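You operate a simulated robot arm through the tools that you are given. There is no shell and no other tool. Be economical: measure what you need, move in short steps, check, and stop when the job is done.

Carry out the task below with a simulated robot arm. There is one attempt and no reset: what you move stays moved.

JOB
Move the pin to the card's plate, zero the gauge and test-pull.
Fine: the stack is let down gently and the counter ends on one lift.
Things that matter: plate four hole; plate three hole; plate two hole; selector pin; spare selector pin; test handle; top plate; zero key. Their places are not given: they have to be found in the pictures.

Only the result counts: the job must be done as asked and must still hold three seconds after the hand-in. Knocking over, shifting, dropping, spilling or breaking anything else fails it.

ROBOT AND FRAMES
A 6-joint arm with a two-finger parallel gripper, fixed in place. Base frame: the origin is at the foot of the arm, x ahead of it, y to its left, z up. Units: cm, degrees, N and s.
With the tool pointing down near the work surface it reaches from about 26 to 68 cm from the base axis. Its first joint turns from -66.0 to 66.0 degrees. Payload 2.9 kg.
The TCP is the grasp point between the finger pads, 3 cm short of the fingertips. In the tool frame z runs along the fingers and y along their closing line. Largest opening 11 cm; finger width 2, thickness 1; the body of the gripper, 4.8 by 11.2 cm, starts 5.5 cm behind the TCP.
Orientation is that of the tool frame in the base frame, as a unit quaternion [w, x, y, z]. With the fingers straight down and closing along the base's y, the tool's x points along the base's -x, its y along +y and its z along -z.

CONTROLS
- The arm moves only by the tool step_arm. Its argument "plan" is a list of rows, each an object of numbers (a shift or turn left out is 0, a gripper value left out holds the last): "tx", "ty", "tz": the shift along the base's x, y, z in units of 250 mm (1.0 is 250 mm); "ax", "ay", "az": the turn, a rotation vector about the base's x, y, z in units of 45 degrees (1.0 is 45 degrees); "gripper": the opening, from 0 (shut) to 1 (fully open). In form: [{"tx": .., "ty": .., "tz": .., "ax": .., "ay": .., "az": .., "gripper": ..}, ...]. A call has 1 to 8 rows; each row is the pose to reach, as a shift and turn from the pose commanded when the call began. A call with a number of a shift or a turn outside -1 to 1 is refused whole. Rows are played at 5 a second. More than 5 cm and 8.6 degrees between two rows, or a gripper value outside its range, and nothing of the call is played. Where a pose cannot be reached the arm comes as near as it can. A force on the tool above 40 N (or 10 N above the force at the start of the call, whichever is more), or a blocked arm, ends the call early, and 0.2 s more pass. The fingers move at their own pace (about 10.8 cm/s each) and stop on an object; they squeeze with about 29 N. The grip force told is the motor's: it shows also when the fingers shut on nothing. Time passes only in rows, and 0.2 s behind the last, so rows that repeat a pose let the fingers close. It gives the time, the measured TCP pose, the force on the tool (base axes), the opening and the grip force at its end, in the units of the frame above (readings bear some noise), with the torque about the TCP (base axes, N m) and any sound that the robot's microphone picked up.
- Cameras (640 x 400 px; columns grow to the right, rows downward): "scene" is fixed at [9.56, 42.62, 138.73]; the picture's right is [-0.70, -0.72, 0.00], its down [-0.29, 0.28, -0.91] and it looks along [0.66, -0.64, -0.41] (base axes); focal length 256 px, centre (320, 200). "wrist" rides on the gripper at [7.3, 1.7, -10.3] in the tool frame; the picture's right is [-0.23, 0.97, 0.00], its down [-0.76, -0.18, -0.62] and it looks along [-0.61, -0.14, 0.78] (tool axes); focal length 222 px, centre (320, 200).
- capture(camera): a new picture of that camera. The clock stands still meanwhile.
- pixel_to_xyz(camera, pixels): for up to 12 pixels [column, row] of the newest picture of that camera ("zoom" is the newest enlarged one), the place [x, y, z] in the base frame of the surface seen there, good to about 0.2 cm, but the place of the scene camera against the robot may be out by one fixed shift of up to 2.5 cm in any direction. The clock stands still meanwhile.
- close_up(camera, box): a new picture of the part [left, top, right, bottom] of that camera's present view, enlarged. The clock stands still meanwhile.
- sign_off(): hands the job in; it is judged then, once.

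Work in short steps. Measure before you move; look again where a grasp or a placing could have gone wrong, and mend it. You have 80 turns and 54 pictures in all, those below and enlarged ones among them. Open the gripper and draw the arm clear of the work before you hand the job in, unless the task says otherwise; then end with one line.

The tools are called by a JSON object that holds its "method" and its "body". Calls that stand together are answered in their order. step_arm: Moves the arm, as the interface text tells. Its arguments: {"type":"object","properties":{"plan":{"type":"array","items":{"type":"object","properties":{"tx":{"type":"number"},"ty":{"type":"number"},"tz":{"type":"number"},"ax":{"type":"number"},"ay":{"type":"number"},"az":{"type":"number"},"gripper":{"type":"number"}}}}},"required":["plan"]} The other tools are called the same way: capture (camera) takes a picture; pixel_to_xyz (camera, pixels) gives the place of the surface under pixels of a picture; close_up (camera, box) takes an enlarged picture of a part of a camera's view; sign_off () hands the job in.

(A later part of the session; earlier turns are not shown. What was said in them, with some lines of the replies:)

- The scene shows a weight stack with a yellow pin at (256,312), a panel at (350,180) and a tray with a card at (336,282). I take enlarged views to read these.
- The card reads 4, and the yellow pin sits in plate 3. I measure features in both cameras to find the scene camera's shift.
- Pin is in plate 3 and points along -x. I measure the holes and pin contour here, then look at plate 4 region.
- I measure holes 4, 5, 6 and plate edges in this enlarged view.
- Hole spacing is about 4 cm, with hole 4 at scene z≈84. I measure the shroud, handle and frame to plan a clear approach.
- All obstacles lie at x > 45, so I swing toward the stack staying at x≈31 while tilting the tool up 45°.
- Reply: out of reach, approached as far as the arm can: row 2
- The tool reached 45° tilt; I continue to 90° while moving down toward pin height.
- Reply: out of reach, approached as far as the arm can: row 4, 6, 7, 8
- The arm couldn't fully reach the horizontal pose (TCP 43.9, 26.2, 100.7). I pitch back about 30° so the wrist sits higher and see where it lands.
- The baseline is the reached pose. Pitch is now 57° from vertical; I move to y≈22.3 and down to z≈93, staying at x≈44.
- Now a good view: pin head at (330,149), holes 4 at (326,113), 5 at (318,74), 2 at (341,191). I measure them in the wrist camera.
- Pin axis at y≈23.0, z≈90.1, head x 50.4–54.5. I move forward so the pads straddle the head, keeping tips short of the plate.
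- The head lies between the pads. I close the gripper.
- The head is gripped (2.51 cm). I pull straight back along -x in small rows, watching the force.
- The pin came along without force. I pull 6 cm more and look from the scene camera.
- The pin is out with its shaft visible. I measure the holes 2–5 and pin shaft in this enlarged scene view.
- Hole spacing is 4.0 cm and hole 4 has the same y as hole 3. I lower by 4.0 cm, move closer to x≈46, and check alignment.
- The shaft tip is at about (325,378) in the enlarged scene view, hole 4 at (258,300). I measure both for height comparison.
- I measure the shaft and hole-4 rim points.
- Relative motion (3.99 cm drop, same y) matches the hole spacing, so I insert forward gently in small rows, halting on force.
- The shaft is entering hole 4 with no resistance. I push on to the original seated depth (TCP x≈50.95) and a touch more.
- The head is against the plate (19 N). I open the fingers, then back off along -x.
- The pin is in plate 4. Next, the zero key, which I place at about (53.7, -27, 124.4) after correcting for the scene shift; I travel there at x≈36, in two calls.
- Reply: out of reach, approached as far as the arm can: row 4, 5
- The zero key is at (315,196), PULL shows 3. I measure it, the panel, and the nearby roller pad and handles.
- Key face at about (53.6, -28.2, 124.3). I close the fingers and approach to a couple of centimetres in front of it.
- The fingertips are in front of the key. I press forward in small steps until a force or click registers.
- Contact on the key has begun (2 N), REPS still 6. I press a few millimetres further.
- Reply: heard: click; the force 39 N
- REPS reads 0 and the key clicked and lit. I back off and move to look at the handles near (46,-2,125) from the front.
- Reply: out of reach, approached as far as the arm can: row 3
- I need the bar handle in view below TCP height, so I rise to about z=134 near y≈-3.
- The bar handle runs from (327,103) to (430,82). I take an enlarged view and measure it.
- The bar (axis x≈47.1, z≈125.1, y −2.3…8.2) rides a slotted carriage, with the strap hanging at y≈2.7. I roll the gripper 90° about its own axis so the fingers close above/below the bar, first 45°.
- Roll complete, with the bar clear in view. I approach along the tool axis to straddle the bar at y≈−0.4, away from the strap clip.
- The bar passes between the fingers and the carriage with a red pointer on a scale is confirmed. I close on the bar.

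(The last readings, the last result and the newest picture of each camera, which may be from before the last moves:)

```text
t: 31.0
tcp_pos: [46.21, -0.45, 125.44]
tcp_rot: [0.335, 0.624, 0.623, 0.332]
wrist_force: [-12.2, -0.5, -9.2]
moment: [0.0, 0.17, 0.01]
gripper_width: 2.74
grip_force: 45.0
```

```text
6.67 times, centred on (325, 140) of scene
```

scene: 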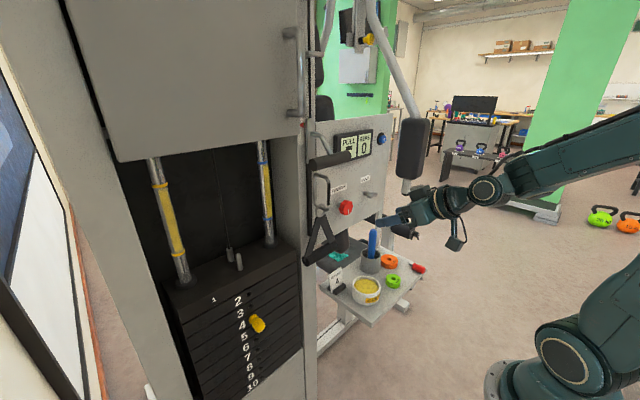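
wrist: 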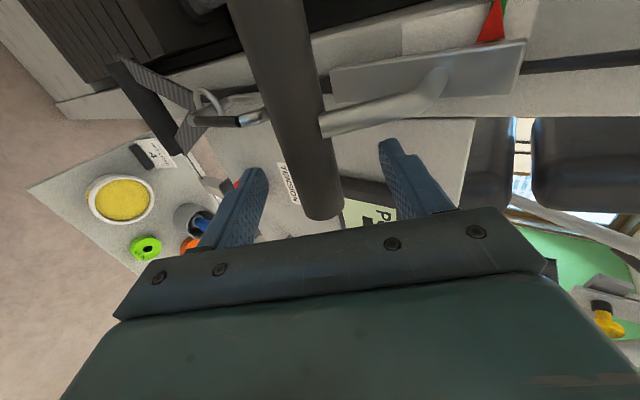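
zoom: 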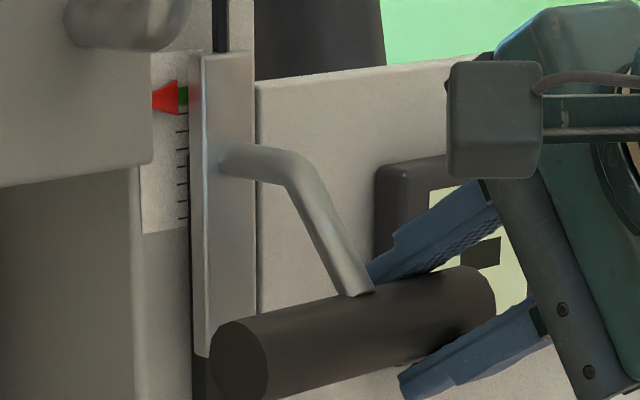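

Gripped at 2.74 cm. I pull down 2 cm slowly and read the force.

{"method": "step_arm", "body": {"plan": [{"tx": -0.005, "tz": -0.01}, {"tx": -0.005, "tz": -0.02}, {"tx": -0.005, "tz": -0.03}, {"tx": -0.005, "tz": -0.04}, {"tx": -0.005, "tz": -0.05}, {"tx": -0.005, "tz": -0.06}, {"tx": -0.005, "tz": -0.07}, {"tx": -0.005, "tz": -0.08}]}}

{"method": "capture", "body": {"camera": "scene"}}

```text
t: 32.8
tcp_pos: [46.16, -0.37, 123.76]
tcp_rot: [0.337, 0.624, 0.621, 0.334]
wrist_force: [4.2, 3.0, 17.3]
moment: [-0.18, -0.27, -0.32]
gripper_width: 2.72
grip_force: 45.0
```

```text
14 pictures are left
```

scene: 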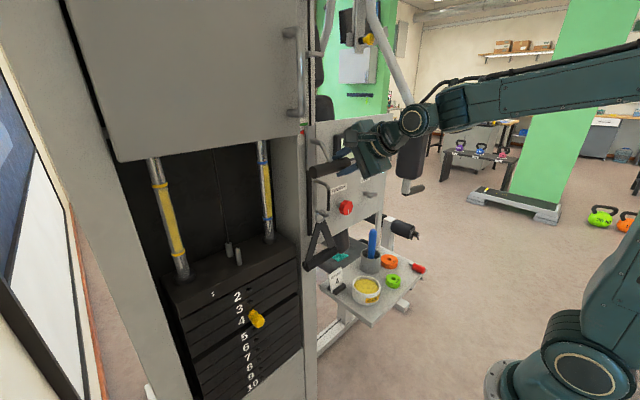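

Force is only 17 N and the stack above plate 5 is lifting. I continue down 5 cm slowly.

{"method": "step_arm", "body": {"plan": [{"tz": -0.025}, {"tz": -0.05}, {"tz": -0.075}, {"tz": -0.1}, {"tz": -0.125}, {"tz": -0.15}, {"tz": -0.175}, {"tz": -0.2}]}}

{"method": "close_up", "body": {"camera": "scene", "box": [160, 110, 400, 350]}}

```text
t: 34.6
tcp_pos: [46.27, -0.49, 118.82]
tcp_rot: [0.338, 0.623, 0.621, 0.335]
wrist_force: [9.1, 1.6, 18.0]
moment: [0.12, -0.01, 0.2]
gripper_width: 2.7
grip_force: 44.8
```

```text
1.67 times, centred on (280, 230) of scene
```

zoom: 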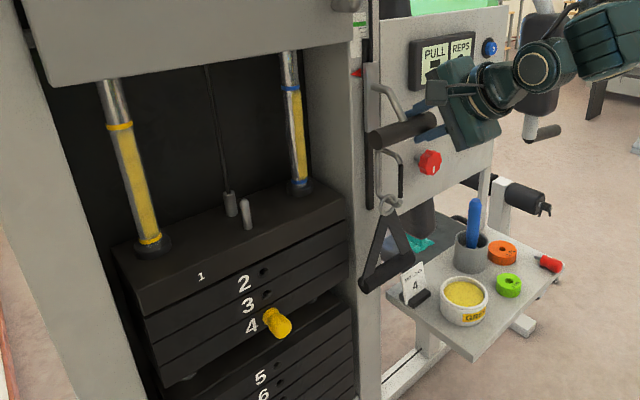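

The four plates are up about 6 cm, and the pointer has moved down. I look closely at the scale and display.

{"method": "close_up", "body": {"camera": "scene", "box": [300, 110, 380, 170]}}

{"method": "capture", "body": {"camera": "wrist"}}

```text
6.67 times, centred on (340, 140) of scene
```

zoom: 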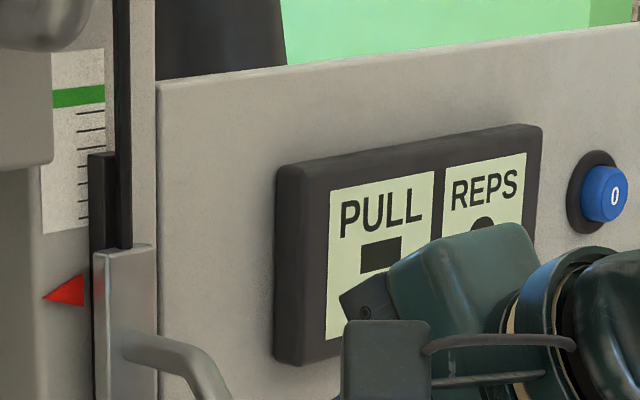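

```text
11 pictures are left
```

wrist: 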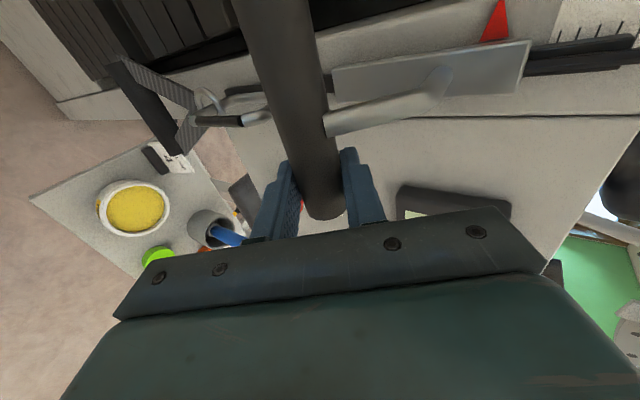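

The pointer is past the scale end; REPS looks like still 0 (digit partly hidden). I pull 3.5 cm further, listening and watching force.

{"method": "step_arm", "body": {"plan": [{"tz": -0.02}, {"tz": -0.04}, {"tz": -0.06}, {"tz": -0.08}, {"tz": -0.1}, {"tz": -0.12}, {"tz": -0.14}, {"tz": -0.14}]}}

{"method": "close_up", "body": {"camera": "scene", "box": [300, 110, 380, 170]}}

```text
t: 36.4
tcp_pos: [46.15, -0.43, 115.29]
tcp_rot: [0.337, 0.623, 0.622, 0.334]
wrist_force: [4.5, 1.7, 17.2]
moment: [0.02, -0.12, 0.05]
gripper_width: 2.73
grip_force: 44.6
```

```text
6.67 times, centred on (340, 140) of scene
```

zoom: 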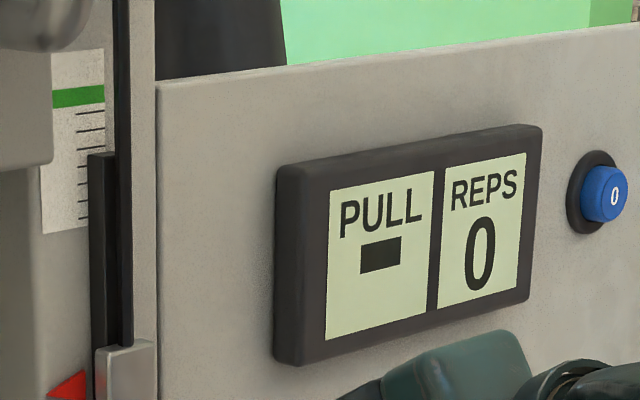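

REPS still 0 at about 10 cm of travel, so it probably counts on return or somewhat further. I pull another 3 cm, then check.

{"method": "step_arm", "body": {"plan": [{"tz": -0.02}, {"tz": -0.04}, {"tz": -0.06}, {"tz": -0.08}, {"tz": -0.1}, {"tz": -0.12}, {"tz": -0.12}]}}

{"method": "close_up", "body": {"camera": "scene", "box": [160, 110, 400, 350]}}

```text
t: 38.0
tcp_pos: [46.32, -0.35, 112.28]
tcp_rot: [0.338, 0.623, 0.621, 0.335]
wrist_force: [7.0, 1.0, 17.0]
moment: [-0.09, -0.14, -0.12]
gripper_width: 2.76
grip_force: 45.1
```

```text
1.67 times, centred on (280, 230) of scene
```

zoom: 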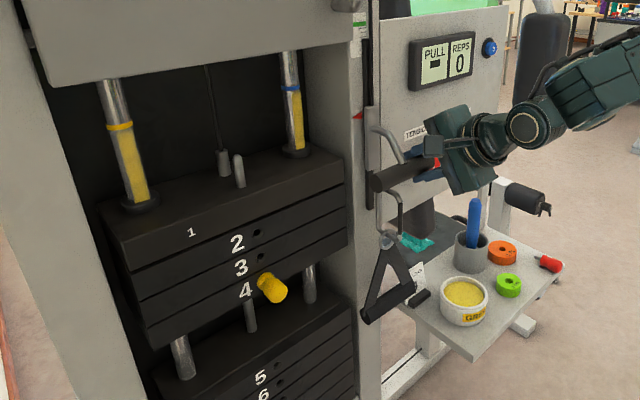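

The top plate is now inside the yellow band on the guide rods. The strap handle hangs near the card and tray, so I measure that clearance before anything else.

{"method": "pixel_to_xyz", "body": {"camera": "zoom", "pixels": [[370, 318], [408, 292], [385, 308], [415, 280], [420, 298], [390, 312], [150, 185], [145, 200], [120, 128], [298, 150], [291, 90], [388, 240]]}}

{"method": "close_up", "body": {"camera": "scene", "box": [280, 180, 380, 260]}}

```text
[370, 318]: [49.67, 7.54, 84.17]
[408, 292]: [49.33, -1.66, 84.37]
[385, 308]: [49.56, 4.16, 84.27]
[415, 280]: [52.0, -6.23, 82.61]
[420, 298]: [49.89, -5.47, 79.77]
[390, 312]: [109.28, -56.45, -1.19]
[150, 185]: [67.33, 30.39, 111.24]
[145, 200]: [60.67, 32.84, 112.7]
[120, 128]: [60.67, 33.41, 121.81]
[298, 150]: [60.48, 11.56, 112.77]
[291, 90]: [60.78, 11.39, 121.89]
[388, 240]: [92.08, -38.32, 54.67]
```

```text
5.00 times, centred on (330, 220) of scene
```

zoom: 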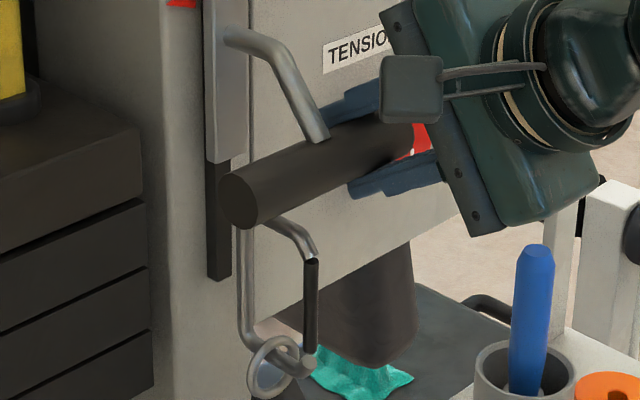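

Strap end (y≈−1.7, z≈84) clears the card (y≈−5.5), and the plate is mid-band. I hold briefly and begin letting the stack down slowly.

{"method": "step_arm", "body": {"plan": [{}, {}, {"tz": 0.012}, {"tz": 0.028}, {"tz": 0.044}, {"tz": 0.06}, {"tz": 0.076}, {"tz": 0.092}]}}

{"method": "step_arm", "body": {"plan": [{"tz": 0.016}, {"tz": 0.032}, {"tz": 0.048}, {"tz": 0.064}, {"tz": 0.08}, {"tz": 0.096}, {"tz": 0.112}, {"tz": 0.128}]}}

{"method": "step_arm", "body": {"plan": [{"tz": 0.016}, {"tz": 0.032}, {"tz": 0.048}, {"tz": 0.064}, {"tz": 0.08}, {"tz": 0.096}, {"tz": 0.112}, {"tz": 0.128}]}}

{"method": "step_arm", "body": {"plan": [{"tz": 0.012}, {"tz": 0.024}, {"tz": 0.036}, {"tz": 0.048}, {"tz": 0.06}, {"tz": 0.072}, {"tz": 0.08}, {"tz": 0.088}]}}

```text
t: 39.8
tcp_pos: [46.27, -0.45, 114.59]
tcp_rot: [0.337, 0.624, 0.621, 0.334]
wrist_force: [4.0, 2.5, 16.8]
moment: [-0.12, -0.35, -0.19]
gripper_width: 2.71
grip_force: 45.6
```

```text
t: 41.6
tcp_pos: [46.13, -0.43, 117.82]
tcp_rot: [0.339, 0.623, 0.62, 0.336]
wrist_force: [10.8, 0.7, 17.1]
moment: [0.06, -0.03, 0.15]
gripper_width: 2.74
grip_force: 44.8
```

```text
t: 43.4
tcp_pos: [46.25, -0.51, 120.99]
tcp_rot: [0.337, 0.623, 0.621, 0.336]
wrist_force: [10.2, -1.8, 16.2]
moment: [0.03, -0.23, 0.11]
gripper_width: 2.73
grip_force: 44.9
```

```text
t: 45.2
tcp_pos: [46.24, -0.47, 123.13]
tcp_rot: [0.338, 0.623, 0.621, 0.335]
wrist_force: [9.9, 0.1, 16.6]
moment: [-0.06, -0.12, -0.17]
gripper_width: 2.74
grip_force: 44.8
```

At z=123.1 with about 2.2 cm to go, I lower the last part at under 1 cm/s.

{"method": "step_arm", "body": {"plan": [{"tz": 0.007}, {"tz": 0.014}, {"tz": 0.021}, {"tz": 0.028}, {"tz": 0.035}, {"tz": 0.042}, {"tz": 0.048}, {"tz": 0.054}]}}

{"method": "step_arm", "body": {"plan": [{"tz": 0.005}, {"tz": 0.01}, {"tz": 0.015}, {"tz": 0.02}, {"tz": 0.025}, {"tz": 0.03}, {"tz": 0.035}, {"tz": 0.035}]}}

{"method": "close_up", "body": {"camera": "scene", "box": [160, 110, 400, 350]}}

```text
t: 47.0
tcp_pos: [46.23, -0.47, 124.58]
tcp_rot: [0.338, 0.623, 0.621, 0.336]
wrist_force: [9.8, -0.1, 16.9]
moment: [0.07, -0.16, 0.17]
gripper_width: 2.73
grip_force: 44.8
```

```text
t: 48.8
tcp_pos: [46.25, -0.43, 125.23]
tcp_rot: [0.337, 0.623, 0.622, 0.334]
wrist_force: [15.9, 1.1, 9.9]
moment: [0.0, -0.11, 0.07]
gripper_width: 2.71
grip_force: 44.9
```

```text
1.67 times, centred on (280, 230) of scene
```

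zoom: 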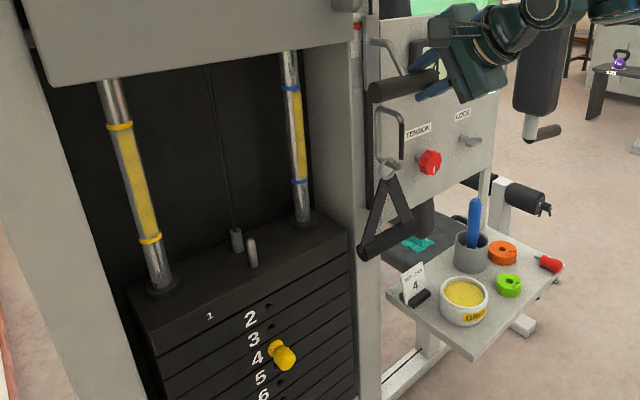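

Plates appear to be settling (vertical force down to 10 N). I raise a few more millimetres in tiny steps until it vanishes.

{"method": "step_arm", "body": {"plan": [{"tx": 0.002, "tz": 0.003}, {"tx": 0.004, "tz": 0.006}, {"tx": 0.006, "tz": 0.009}, {"tx": 0.008, "tz": 0.012}, {"tx": 0.008, "tz": 0.012}]}}

{"method": "close_up", "body": {"camera": "scene", "box": [290, 110, 400, 170]}}

```text
t: 50.0
tcp_pos: [46.21, -0.41, 125.43]
tcp_rot: [0.333, 0.625, 0.623, 0.332]
wrist_force: [-11.7, 0.3, 1.3]
moment: [-0.01, 0.23, 0.02]
gripper_width: 2.76
grip_force: 44.8
```

```text
5.82 times, centred on (345, 140) of scene
```

zoom: 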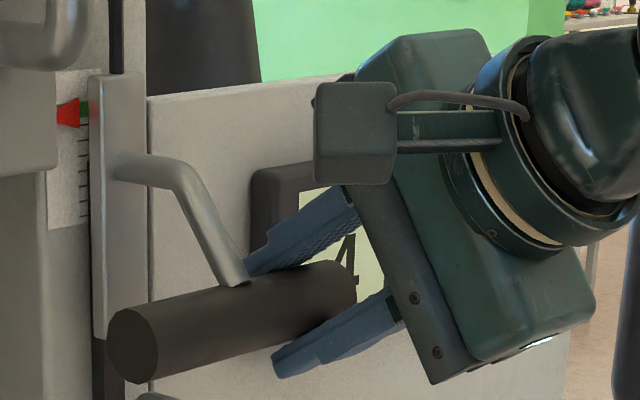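

The pointer is back at green and PULL now shows a 4. I open the fingers and retreat along the tool axis.

{"method": "step_arm", "body": {"plan": [{"gripper": 0.3}, {"gripper": 0.5}, {"gripper": 0.7}, {"gripper": 0.7}]}}

{"method": "step_arm", "body": {"plan": [{"tx": -0.08, "tz": 0.052}, {"tx": -0.18, "tz": 0.118}, {"tx": -0.28, "tz": 0.184}, {"tx": -0.4, "tz": 0.26}, {"tx": -0.5, "tz": 0.32}]}}

{"method": "capture", "body": {"camera": "scene"}}

{"method": "close_up", "body": {"camera": "scene", "box": [290, 110, 400, 170]}}

```text
t: 51.0
tcp_pos: [46.38, -0.44, 125.61]
tcp_rot: [0.336, 0.623, 0.622, 0.334]
wrist_force: [-0.2, -0.4, -0.8]
moment: [0.02, 0.0, 0.0]
gripper_width: 7.69
grip_force: 0.1
```

```text
t: 52.2
tcp_pos: [33.79, -0.41, 133.58]
tcp_rot: [0.335, 0.624, 0.623, 0.333]
wrist_force: [-1.0, 0.2, -0.5]
moment: [-0.02, 0.02, -0.02]
gripper_width: 7.7
grip_force: 0.1
```

```text
5 pictures are left
```

scene: 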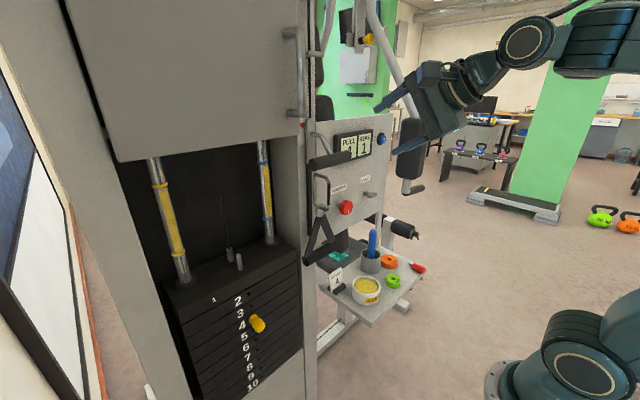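

```text
5.82 times, centred on (345, 140) of scene
```

zoom: 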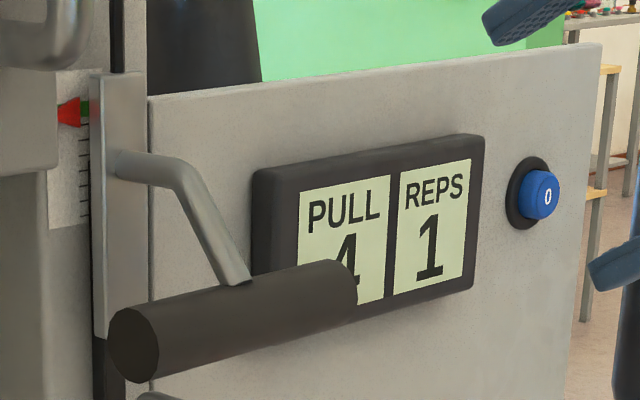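

The display reads PULL 4 and REPS 1, the pointer is at rest on green, the pin is in plate 4 and the arm is clear, so I hand in.

{"method": "sign_off", "body": {}}

```text
The job is handed in.
```

The pin is in plate 4, the gauge was zeroed, and the stack was pulled once and let down gently; the display reads PULL 4, REPS 1.
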